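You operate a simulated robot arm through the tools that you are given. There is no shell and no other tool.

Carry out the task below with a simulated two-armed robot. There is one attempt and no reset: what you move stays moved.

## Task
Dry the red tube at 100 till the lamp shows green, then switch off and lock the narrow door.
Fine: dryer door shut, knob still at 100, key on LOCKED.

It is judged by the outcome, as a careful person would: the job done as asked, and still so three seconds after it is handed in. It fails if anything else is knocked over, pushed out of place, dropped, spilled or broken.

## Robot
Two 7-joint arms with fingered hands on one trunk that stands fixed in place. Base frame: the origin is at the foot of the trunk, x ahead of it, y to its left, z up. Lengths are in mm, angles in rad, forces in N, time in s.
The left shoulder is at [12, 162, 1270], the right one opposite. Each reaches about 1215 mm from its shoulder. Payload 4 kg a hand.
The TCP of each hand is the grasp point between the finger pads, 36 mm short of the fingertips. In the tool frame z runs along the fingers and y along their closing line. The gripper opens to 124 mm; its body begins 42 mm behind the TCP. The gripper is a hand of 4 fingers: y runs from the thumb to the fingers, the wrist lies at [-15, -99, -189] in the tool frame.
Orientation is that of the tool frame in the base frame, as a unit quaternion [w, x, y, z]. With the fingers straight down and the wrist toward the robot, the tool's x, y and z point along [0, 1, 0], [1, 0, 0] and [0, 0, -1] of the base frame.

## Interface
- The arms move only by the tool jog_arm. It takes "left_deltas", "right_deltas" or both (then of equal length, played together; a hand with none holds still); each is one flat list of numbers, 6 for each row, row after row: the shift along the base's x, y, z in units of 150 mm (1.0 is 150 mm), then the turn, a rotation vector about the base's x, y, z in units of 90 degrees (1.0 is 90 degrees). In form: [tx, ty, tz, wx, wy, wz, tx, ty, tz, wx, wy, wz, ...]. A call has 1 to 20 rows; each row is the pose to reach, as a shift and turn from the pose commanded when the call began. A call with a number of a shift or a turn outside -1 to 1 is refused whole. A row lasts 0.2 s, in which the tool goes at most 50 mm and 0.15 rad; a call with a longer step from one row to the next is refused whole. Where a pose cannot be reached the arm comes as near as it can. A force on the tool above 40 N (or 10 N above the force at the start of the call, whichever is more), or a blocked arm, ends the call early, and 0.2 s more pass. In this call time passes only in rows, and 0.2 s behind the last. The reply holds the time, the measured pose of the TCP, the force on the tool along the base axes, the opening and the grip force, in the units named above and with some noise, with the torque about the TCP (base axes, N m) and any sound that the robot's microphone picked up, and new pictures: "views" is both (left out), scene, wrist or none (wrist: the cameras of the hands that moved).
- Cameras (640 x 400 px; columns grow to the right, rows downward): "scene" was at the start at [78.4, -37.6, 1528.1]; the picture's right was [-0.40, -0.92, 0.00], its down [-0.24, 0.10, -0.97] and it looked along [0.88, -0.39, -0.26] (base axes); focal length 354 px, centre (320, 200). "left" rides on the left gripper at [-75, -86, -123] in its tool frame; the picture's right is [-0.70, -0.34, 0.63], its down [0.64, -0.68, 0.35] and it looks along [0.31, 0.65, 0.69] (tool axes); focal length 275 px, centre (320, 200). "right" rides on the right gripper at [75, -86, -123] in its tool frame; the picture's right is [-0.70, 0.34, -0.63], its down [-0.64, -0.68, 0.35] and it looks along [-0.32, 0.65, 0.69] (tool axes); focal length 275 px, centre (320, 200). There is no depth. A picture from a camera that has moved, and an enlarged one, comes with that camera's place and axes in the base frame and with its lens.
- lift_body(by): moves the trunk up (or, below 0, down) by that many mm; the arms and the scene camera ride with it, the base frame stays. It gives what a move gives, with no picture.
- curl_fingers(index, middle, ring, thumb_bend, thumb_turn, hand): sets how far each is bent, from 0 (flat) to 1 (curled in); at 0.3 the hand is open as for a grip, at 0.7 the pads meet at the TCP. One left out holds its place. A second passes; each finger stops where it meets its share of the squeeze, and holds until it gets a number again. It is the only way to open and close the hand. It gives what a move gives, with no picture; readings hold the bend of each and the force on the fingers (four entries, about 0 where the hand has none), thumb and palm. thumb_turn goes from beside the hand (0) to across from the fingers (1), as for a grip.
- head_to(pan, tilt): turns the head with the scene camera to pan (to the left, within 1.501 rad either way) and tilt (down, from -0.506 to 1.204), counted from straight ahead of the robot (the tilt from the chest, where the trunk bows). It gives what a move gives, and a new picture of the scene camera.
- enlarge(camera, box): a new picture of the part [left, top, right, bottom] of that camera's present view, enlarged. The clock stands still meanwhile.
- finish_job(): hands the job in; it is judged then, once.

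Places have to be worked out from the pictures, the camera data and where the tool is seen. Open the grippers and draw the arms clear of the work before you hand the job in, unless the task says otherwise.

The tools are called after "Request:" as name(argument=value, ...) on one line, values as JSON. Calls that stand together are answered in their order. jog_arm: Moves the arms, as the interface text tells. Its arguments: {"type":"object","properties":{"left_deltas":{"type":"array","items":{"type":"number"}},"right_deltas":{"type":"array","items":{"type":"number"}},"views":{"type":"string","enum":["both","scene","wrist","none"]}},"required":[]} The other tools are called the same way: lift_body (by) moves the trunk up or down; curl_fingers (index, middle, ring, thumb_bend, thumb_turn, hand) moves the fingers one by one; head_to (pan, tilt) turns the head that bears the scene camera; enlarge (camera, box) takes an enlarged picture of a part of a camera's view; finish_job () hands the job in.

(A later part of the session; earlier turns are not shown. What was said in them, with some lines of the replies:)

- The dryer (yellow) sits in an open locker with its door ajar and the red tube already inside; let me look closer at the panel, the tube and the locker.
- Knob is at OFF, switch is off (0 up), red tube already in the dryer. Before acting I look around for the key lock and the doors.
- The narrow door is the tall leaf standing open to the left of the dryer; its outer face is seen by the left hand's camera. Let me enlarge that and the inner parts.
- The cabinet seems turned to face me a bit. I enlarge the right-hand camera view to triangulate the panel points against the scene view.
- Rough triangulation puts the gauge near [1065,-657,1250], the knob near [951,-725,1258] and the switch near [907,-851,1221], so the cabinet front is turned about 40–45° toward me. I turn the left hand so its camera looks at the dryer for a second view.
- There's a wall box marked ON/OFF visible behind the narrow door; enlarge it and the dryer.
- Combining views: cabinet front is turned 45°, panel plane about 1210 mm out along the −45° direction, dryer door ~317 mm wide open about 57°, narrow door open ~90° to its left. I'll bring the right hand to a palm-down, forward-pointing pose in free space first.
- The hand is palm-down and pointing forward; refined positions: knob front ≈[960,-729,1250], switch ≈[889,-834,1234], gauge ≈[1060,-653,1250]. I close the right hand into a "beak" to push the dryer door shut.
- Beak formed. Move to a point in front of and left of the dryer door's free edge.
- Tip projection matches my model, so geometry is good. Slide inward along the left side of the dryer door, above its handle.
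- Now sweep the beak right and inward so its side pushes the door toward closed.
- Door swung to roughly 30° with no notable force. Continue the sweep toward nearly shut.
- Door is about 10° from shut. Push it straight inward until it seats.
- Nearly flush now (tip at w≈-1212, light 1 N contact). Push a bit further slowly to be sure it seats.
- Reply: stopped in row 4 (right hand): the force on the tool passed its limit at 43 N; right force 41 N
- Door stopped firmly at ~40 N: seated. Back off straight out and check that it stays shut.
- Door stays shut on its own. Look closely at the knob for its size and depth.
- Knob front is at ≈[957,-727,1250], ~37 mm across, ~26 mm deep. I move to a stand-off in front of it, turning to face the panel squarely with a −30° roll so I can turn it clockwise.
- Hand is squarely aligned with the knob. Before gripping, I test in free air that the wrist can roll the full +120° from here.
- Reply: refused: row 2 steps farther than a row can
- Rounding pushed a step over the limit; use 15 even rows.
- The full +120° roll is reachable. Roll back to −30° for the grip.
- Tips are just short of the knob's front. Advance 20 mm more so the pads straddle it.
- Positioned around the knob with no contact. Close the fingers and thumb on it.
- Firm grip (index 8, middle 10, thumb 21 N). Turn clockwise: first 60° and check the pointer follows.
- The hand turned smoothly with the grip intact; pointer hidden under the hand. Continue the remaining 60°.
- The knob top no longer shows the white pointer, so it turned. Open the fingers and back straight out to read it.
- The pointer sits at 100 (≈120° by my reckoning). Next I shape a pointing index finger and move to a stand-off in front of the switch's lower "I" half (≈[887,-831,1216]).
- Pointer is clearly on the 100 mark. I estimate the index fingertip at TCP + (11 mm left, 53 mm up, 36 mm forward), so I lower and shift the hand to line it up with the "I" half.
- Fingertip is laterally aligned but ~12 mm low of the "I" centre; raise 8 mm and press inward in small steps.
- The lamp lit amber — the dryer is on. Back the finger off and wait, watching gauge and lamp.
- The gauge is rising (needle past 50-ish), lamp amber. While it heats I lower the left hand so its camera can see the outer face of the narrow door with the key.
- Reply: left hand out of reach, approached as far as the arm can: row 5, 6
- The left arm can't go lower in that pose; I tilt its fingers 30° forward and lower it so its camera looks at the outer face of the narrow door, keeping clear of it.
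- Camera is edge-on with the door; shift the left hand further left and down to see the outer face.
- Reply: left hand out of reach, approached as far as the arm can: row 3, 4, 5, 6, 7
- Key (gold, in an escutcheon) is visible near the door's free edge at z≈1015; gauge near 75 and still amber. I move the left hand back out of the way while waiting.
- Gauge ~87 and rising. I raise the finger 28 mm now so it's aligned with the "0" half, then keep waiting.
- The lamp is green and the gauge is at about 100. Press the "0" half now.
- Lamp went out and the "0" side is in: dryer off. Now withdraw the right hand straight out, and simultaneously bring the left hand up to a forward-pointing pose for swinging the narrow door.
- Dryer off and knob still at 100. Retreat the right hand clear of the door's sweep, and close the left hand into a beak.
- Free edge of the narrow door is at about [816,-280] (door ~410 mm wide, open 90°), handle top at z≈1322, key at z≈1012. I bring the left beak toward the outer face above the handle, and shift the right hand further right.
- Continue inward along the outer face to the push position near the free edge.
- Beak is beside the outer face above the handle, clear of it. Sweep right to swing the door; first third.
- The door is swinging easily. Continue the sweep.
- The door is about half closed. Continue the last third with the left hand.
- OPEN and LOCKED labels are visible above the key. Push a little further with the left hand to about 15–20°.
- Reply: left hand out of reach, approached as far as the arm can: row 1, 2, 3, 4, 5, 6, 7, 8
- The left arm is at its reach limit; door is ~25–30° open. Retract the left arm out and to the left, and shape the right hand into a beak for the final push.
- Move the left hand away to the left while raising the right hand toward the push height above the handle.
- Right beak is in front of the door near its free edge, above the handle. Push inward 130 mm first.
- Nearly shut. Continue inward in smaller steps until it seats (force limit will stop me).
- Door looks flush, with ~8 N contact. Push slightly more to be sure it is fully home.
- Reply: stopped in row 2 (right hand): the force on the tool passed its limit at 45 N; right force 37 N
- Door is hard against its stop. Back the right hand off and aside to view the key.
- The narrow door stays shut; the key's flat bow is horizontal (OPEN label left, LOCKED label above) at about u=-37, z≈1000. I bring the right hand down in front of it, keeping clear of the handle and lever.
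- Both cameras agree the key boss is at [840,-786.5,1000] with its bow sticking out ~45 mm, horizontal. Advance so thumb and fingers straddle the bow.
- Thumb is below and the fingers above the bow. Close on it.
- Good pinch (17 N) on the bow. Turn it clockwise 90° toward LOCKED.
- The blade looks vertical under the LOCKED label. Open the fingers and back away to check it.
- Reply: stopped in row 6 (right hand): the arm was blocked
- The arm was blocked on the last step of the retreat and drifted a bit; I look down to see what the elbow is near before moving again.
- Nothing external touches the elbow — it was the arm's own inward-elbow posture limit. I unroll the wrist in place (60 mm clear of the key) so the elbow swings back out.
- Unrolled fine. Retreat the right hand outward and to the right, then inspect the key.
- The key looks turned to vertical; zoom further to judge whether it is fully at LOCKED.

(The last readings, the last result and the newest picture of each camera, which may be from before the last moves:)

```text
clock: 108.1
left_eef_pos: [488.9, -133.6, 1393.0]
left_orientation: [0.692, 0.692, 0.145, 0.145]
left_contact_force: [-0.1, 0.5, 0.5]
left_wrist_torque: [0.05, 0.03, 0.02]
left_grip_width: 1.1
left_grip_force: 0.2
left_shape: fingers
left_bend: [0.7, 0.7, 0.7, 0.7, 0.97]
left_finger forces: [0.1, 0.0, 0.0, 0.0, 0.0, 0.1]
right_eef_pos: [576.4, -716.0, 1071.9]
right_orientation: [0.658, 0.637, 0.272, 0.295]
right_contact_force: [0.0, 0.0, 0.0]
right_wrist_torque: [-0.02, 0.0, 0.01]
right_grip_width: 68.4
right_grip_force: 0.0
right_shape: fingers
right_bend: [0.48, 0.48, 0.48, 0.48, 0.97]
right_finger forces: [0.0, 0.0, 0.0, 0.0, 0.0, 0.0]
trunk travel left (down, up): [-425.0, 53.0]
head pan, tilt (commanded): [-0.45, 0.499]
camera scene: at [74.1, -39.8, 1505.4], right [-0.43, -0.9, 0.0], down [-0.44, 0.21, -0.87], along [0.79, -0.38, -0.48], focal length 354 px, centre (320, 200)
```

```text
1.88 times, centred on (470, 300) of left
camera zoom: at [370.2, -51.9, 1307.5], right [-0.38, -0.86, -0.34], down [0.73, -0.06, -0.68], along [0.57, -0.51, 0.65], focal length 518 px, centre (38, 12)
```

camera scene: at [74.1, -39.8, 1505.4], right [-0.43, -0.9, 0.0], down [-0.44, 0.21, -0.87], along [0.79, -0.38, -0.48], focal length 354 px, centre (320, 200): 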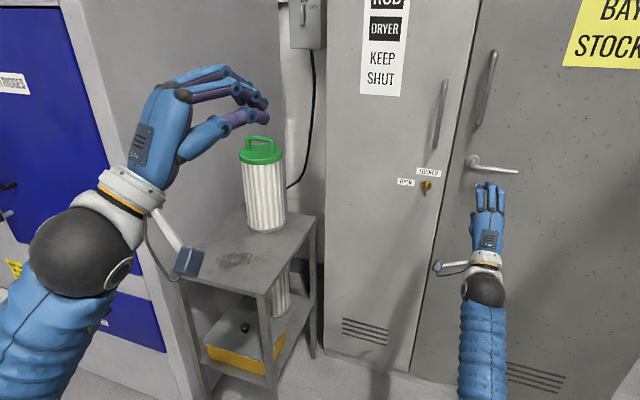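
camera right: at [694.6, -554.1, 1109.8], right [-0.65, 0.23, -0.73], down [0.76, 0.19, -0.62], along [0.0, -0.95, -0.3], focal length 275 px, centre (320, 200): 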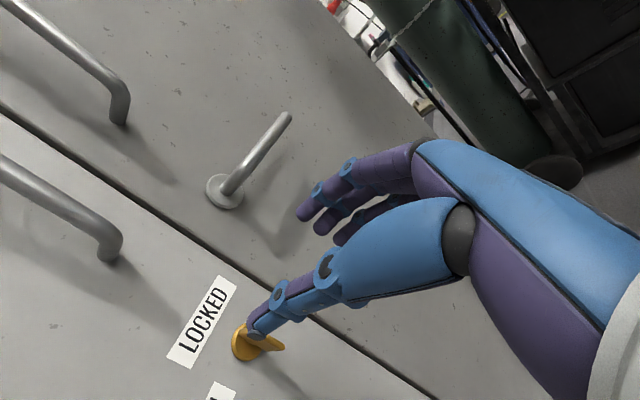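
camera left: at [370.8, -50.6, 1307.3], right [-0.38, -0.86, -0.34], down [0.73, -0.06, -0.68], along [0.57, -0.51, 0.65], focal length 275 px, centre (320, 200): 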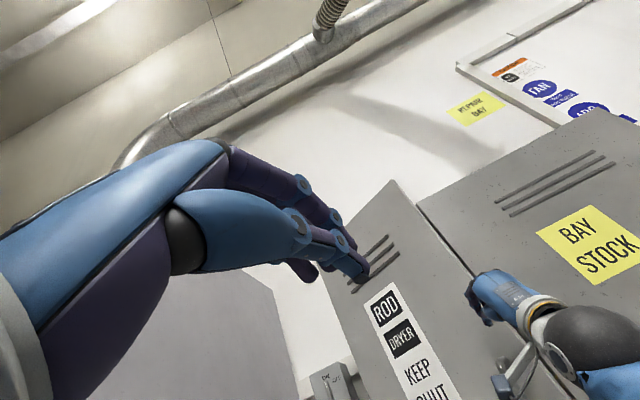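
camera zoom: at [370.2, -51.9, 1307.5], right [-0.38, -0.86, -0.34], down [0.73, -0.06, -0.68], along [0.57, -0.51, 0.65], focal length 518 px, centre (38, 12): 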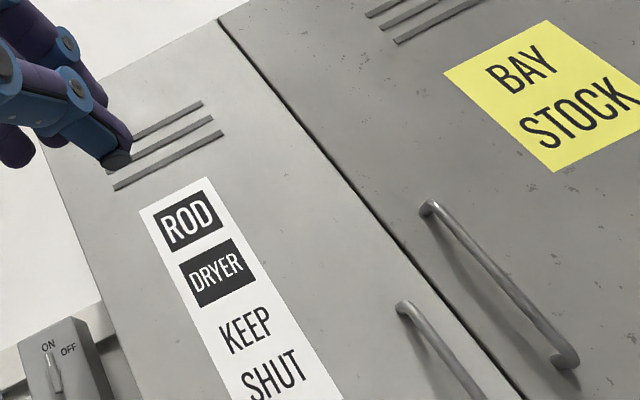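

Geometry check: the blade's outline matches a vertical key to within a few degrees, i.e. on LOCKED. Open both hands and draw the arms back clear.

Request:
curl_fingers(hand="right", index=0.3, middle=0.3, ring=0.3, thumb_bend=0.3)

Request:
curl_fingers(hand="left", index=0.3, middle=0.3, ring=0.3, thumb_bend=0.3)

Request:
jog_arm(right_deltas=[-0.1, 0.05, 0.05, 0, 0, 0, -0.2, 0.1, 0.1, 0, 0, 0, -0.3, 0.15, 0.15, 0, 0, 0, -0.4, 0.2, 0.2, 0, 0, 0, -0.5, 0.25, 0.25, 0, 0, 0, -0.6, 0.3, 0.3, 0, 0, 0], left_deltas=[-0.05, 0.1, -0.03, 0, 0, 0, -0.1, 0.2, -0.06, 0, 0, 0, -0.15, 0.3, -0.09, 0, 0, 0, -0.2, 0.4, -0.12, 0, 0, 0, -0.25, 0.5, -0.15, 0, 0, 0, -0.3, 0.6, -0.18, 0, 0, 0], views="scene")

Request:
enlarge(camera="scene", box=[380, 120, 500, 220])

Request:
head_to(pan=-0.4, tilt=0.3)

```text
clock: 109.1
left_eef_pos: [489.0, -133.8, 1391.6]
left_orientation: [0.692, 0.692, 0.145, 0.145]
left_contact_force: [-0.6, -0.3, 0.0]
left_wrist_torque: [-0.04, 0.02, -0.04]
left_grip_width: 1.0
left_grip_force: 0.1
left_shape: fingers
left_bend: [0.7, 0.7, 0.7, 0.7, 0.97]
left_finger forces: [0.0, 0.1, 0.1, 0.0, 0.0, 0.1]
right_eef_pos: [577.0, -715.4, 1071.2]
right_orientation: [0.658, 0.638, 0.273, 0.294]
right_contact_force: [-0.3, -0.2, -0.5]
right_wrist_torque: [0.01, -0.01, 0.01]
right_grip_width: 122.8
right_grip_force: 0.0
right_shape: fingers
right_bend: [0.3, 0.3, 0.3, 0.3, 0.97]
right_finger forces: [0.1, 0.0, 0.0, 0.0, 0.0, 0.0]
trunk travel left (down, up): [-425.0, 53.0]
head pan, tilt (commanded): [-0.45, 0.499]
```

```text
clock: 110.1
left_eef_pos: [488.2, -134.7, 1390.7]
left_orientation: [0.692, 0.692, 0.145, 0.146]
left_contact_force: [-0.1, 0.0, 0.1]
left_wrist_torque: [0.01, -0.05, -0.01]
left_grip_width: 123.2
left_grip_force: 0.0
left_shape: fingers
left_bend: [0.3, 0.3, 0.3, 0.3, 0.97]
left_finger forces: [0.0, 0.0, 0.1, 0.0, 0.1, 0.0]
right_eef_pos: [576.9, -716.8, 1072.0]
right_orientation: [0.658, 0.638, 0.272, 0.293]
right_contact_force: [0.7, -0.1, 0.6]
right_wrist_torque: [-0.02, 0.0, 0.01]
right_grip_width: 122.9
right_grip_force: 0.1
right_shape: fingers
right_bend: [0.3, 0.3, 0.3, 0.3, 0.97]
right_finger forces: [0.1, 0.1, 0.0, 0.0, 0.1, 0.1]
trunk travel left (down, up): [-425.0, 53.0]
head pan, tilt (commanded): [-0.45, 0.499]
```

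```text
clock: 111.5
left_eef_pos: [441.7, -43.7, 1366.4]
left_orientation: [0.692, 0.692, 0.146, 0.146]
left_contact_force: [-0.9, -0.1, 0.7]
left_wrist_torque: [0.02, 0.0, 0.03]
left_grip_width: 122.8
left_grip_force: 0.1
left_shape: fingers
left_bend: [0.3, 0.3, 0.3, 0.3, 0.97]
left_finger forces: [0.0, 0.1, 0.0, 0.0, 0.1, 0.0]
right_eef_pos: [486.9, -670.4, 1117.7]
right_orientation: [0.659, 0.636, 0.272, 0.295]
right_contact_force: [-0.7, 0.7, 0.1]
right_wrist_torque: [0.0, 0.0, -0.01]
right_grip_width: 122.9
right_grip_force: 0.1
right_shape: fingers
right_bend: [0.3, 0.3, 0.3, 0.3, 0.97]
right_finger forces: [0.0, 0.0, 0.0, 0.0, 0.0, 0.1]
trunk travel left (down, up): [-425.0, 53.0]
head pan, tilt (commanded): [-0.45, 0.499]
camera scene: at [73.8, -38.6, 1505.4], right [-0.44, -0.9, 0.0], down [-0.44, 0.21, -0.87], along [0.79, -0.38, -0.48], focal length 354 px, centre (320, 200)
```

scene: 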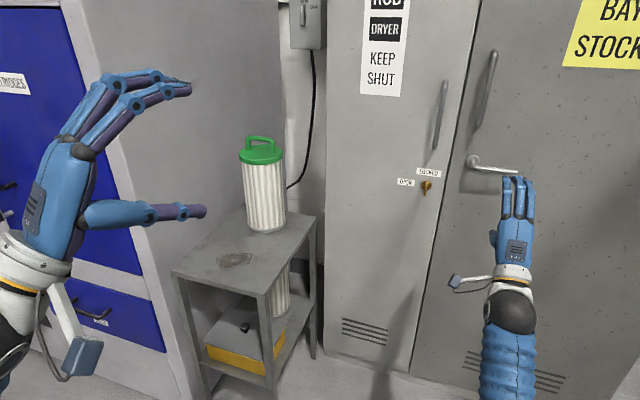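

```text
4.00 times, centred on (440, 170) of scene
camera zoom: at [73.8, -38.6, 1505.4], right [-0.44, -0.9, 0.0], down [-0.44, 0.21, -0.87], along [0.79, -0.38, -0.48], focal length 1416 px, centre (-160, 320)
```

zoom: 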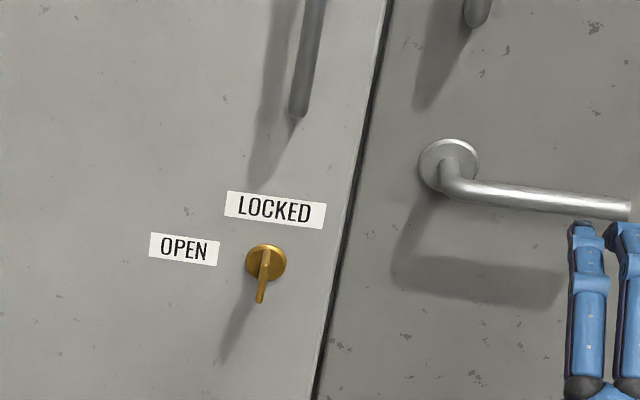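

```text
clock: 112.2
left_eef_pos: [443.5, -46.4, 1365.0]
left_orientation: [0.692, 0.692, 0.145, 0.145]
left_contact_force: [-0.5, 0.5, -0.6]
left_wrist_torque: [-0.01, -0.02, 0.02]
left_grip_width: 123.0
left_grip_force: 0.2
left_shape: fingers
left_bend: [0.3, 0.3, 0.3, 0.3, 0.97]
left_finger forces: [0.1, 0.0, 0.0, 0.0, 0.0, 0.0]
right_eef_pos: [489.1, -671.1, 1116.1]
right_orientation: [0.658, 0.638, 0.271, 0.293]
right_contact_force: [-0.2, 0.4, 0.8]
right_wrist_torque: [0.02, -0.02, 0.03]
right_grip_width: 123.3
right_grip_force: 0.1
right_shape: fingers
right_bend: [0.3, 0.3, 0.3, 0.3, 0.97]
right_finger forces: [0.1, 0.1, 0.0, 0.1, 0.0, 0.1]
trunk travel left (down, up): [-425.0, 53.0]
head pan, tilt (commanded): [-0.4, 0.3]
camera scene: at [78.7, -36.1, 1523.6], right [-0.39, -0.92, 0.0], down [-0.28, 0.12, -0.95], along [0.88, -0.37, -0.3], focal length 354 px, centre (320, 200)
```

scene: 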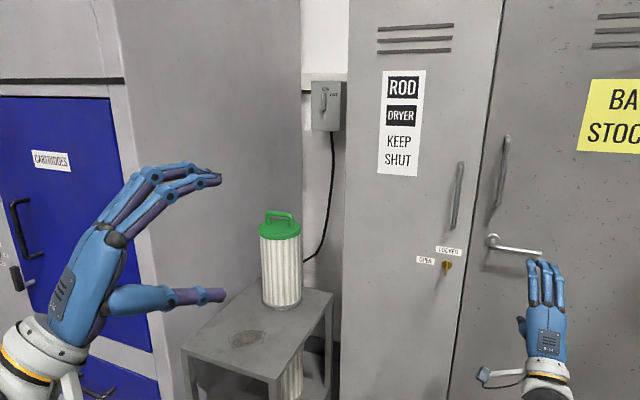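

The narrow door is shut with the key upright at LOCKED. When last seen, the dryer was off, its door shut and its knob at 100; nothing has been disturbed, and both arms are clear with the hands open. Handing in.

Request:
finish_job()

```text
The job is handed in.
```

The red tube has been dried at 100, the dryer is switched off, and the narrow door is shut with the key on LOCKED. I handed the job in after that; no result has come back yet.

- **Drying:** I shut the dryer door with the red tube inside, turned the knob to 100 and switched on. The lamp went amber, then green with the gauge at about 100, and I switched off. The lamp went out.
- **Dryer state:** the door was shut and the knob still at 100 when I last saw them. I couldn't check again once the narrow door was closed over it.
- **Narrow door and key:** the door stayed shut when I let go. The key stands upright under the LOCKED label, straight to within a few degrees. I judged the lock by the key's position, as the bolt can't be seen.
- **Surroundings:** nothing outside the cabinet looked moved in the last pictures, and the blue tube was still upright on its shelf the last time I could see it. On the way back from the key the right arm stopped short at its own limit, with nothing seen touching it. Both hands are open and clear.
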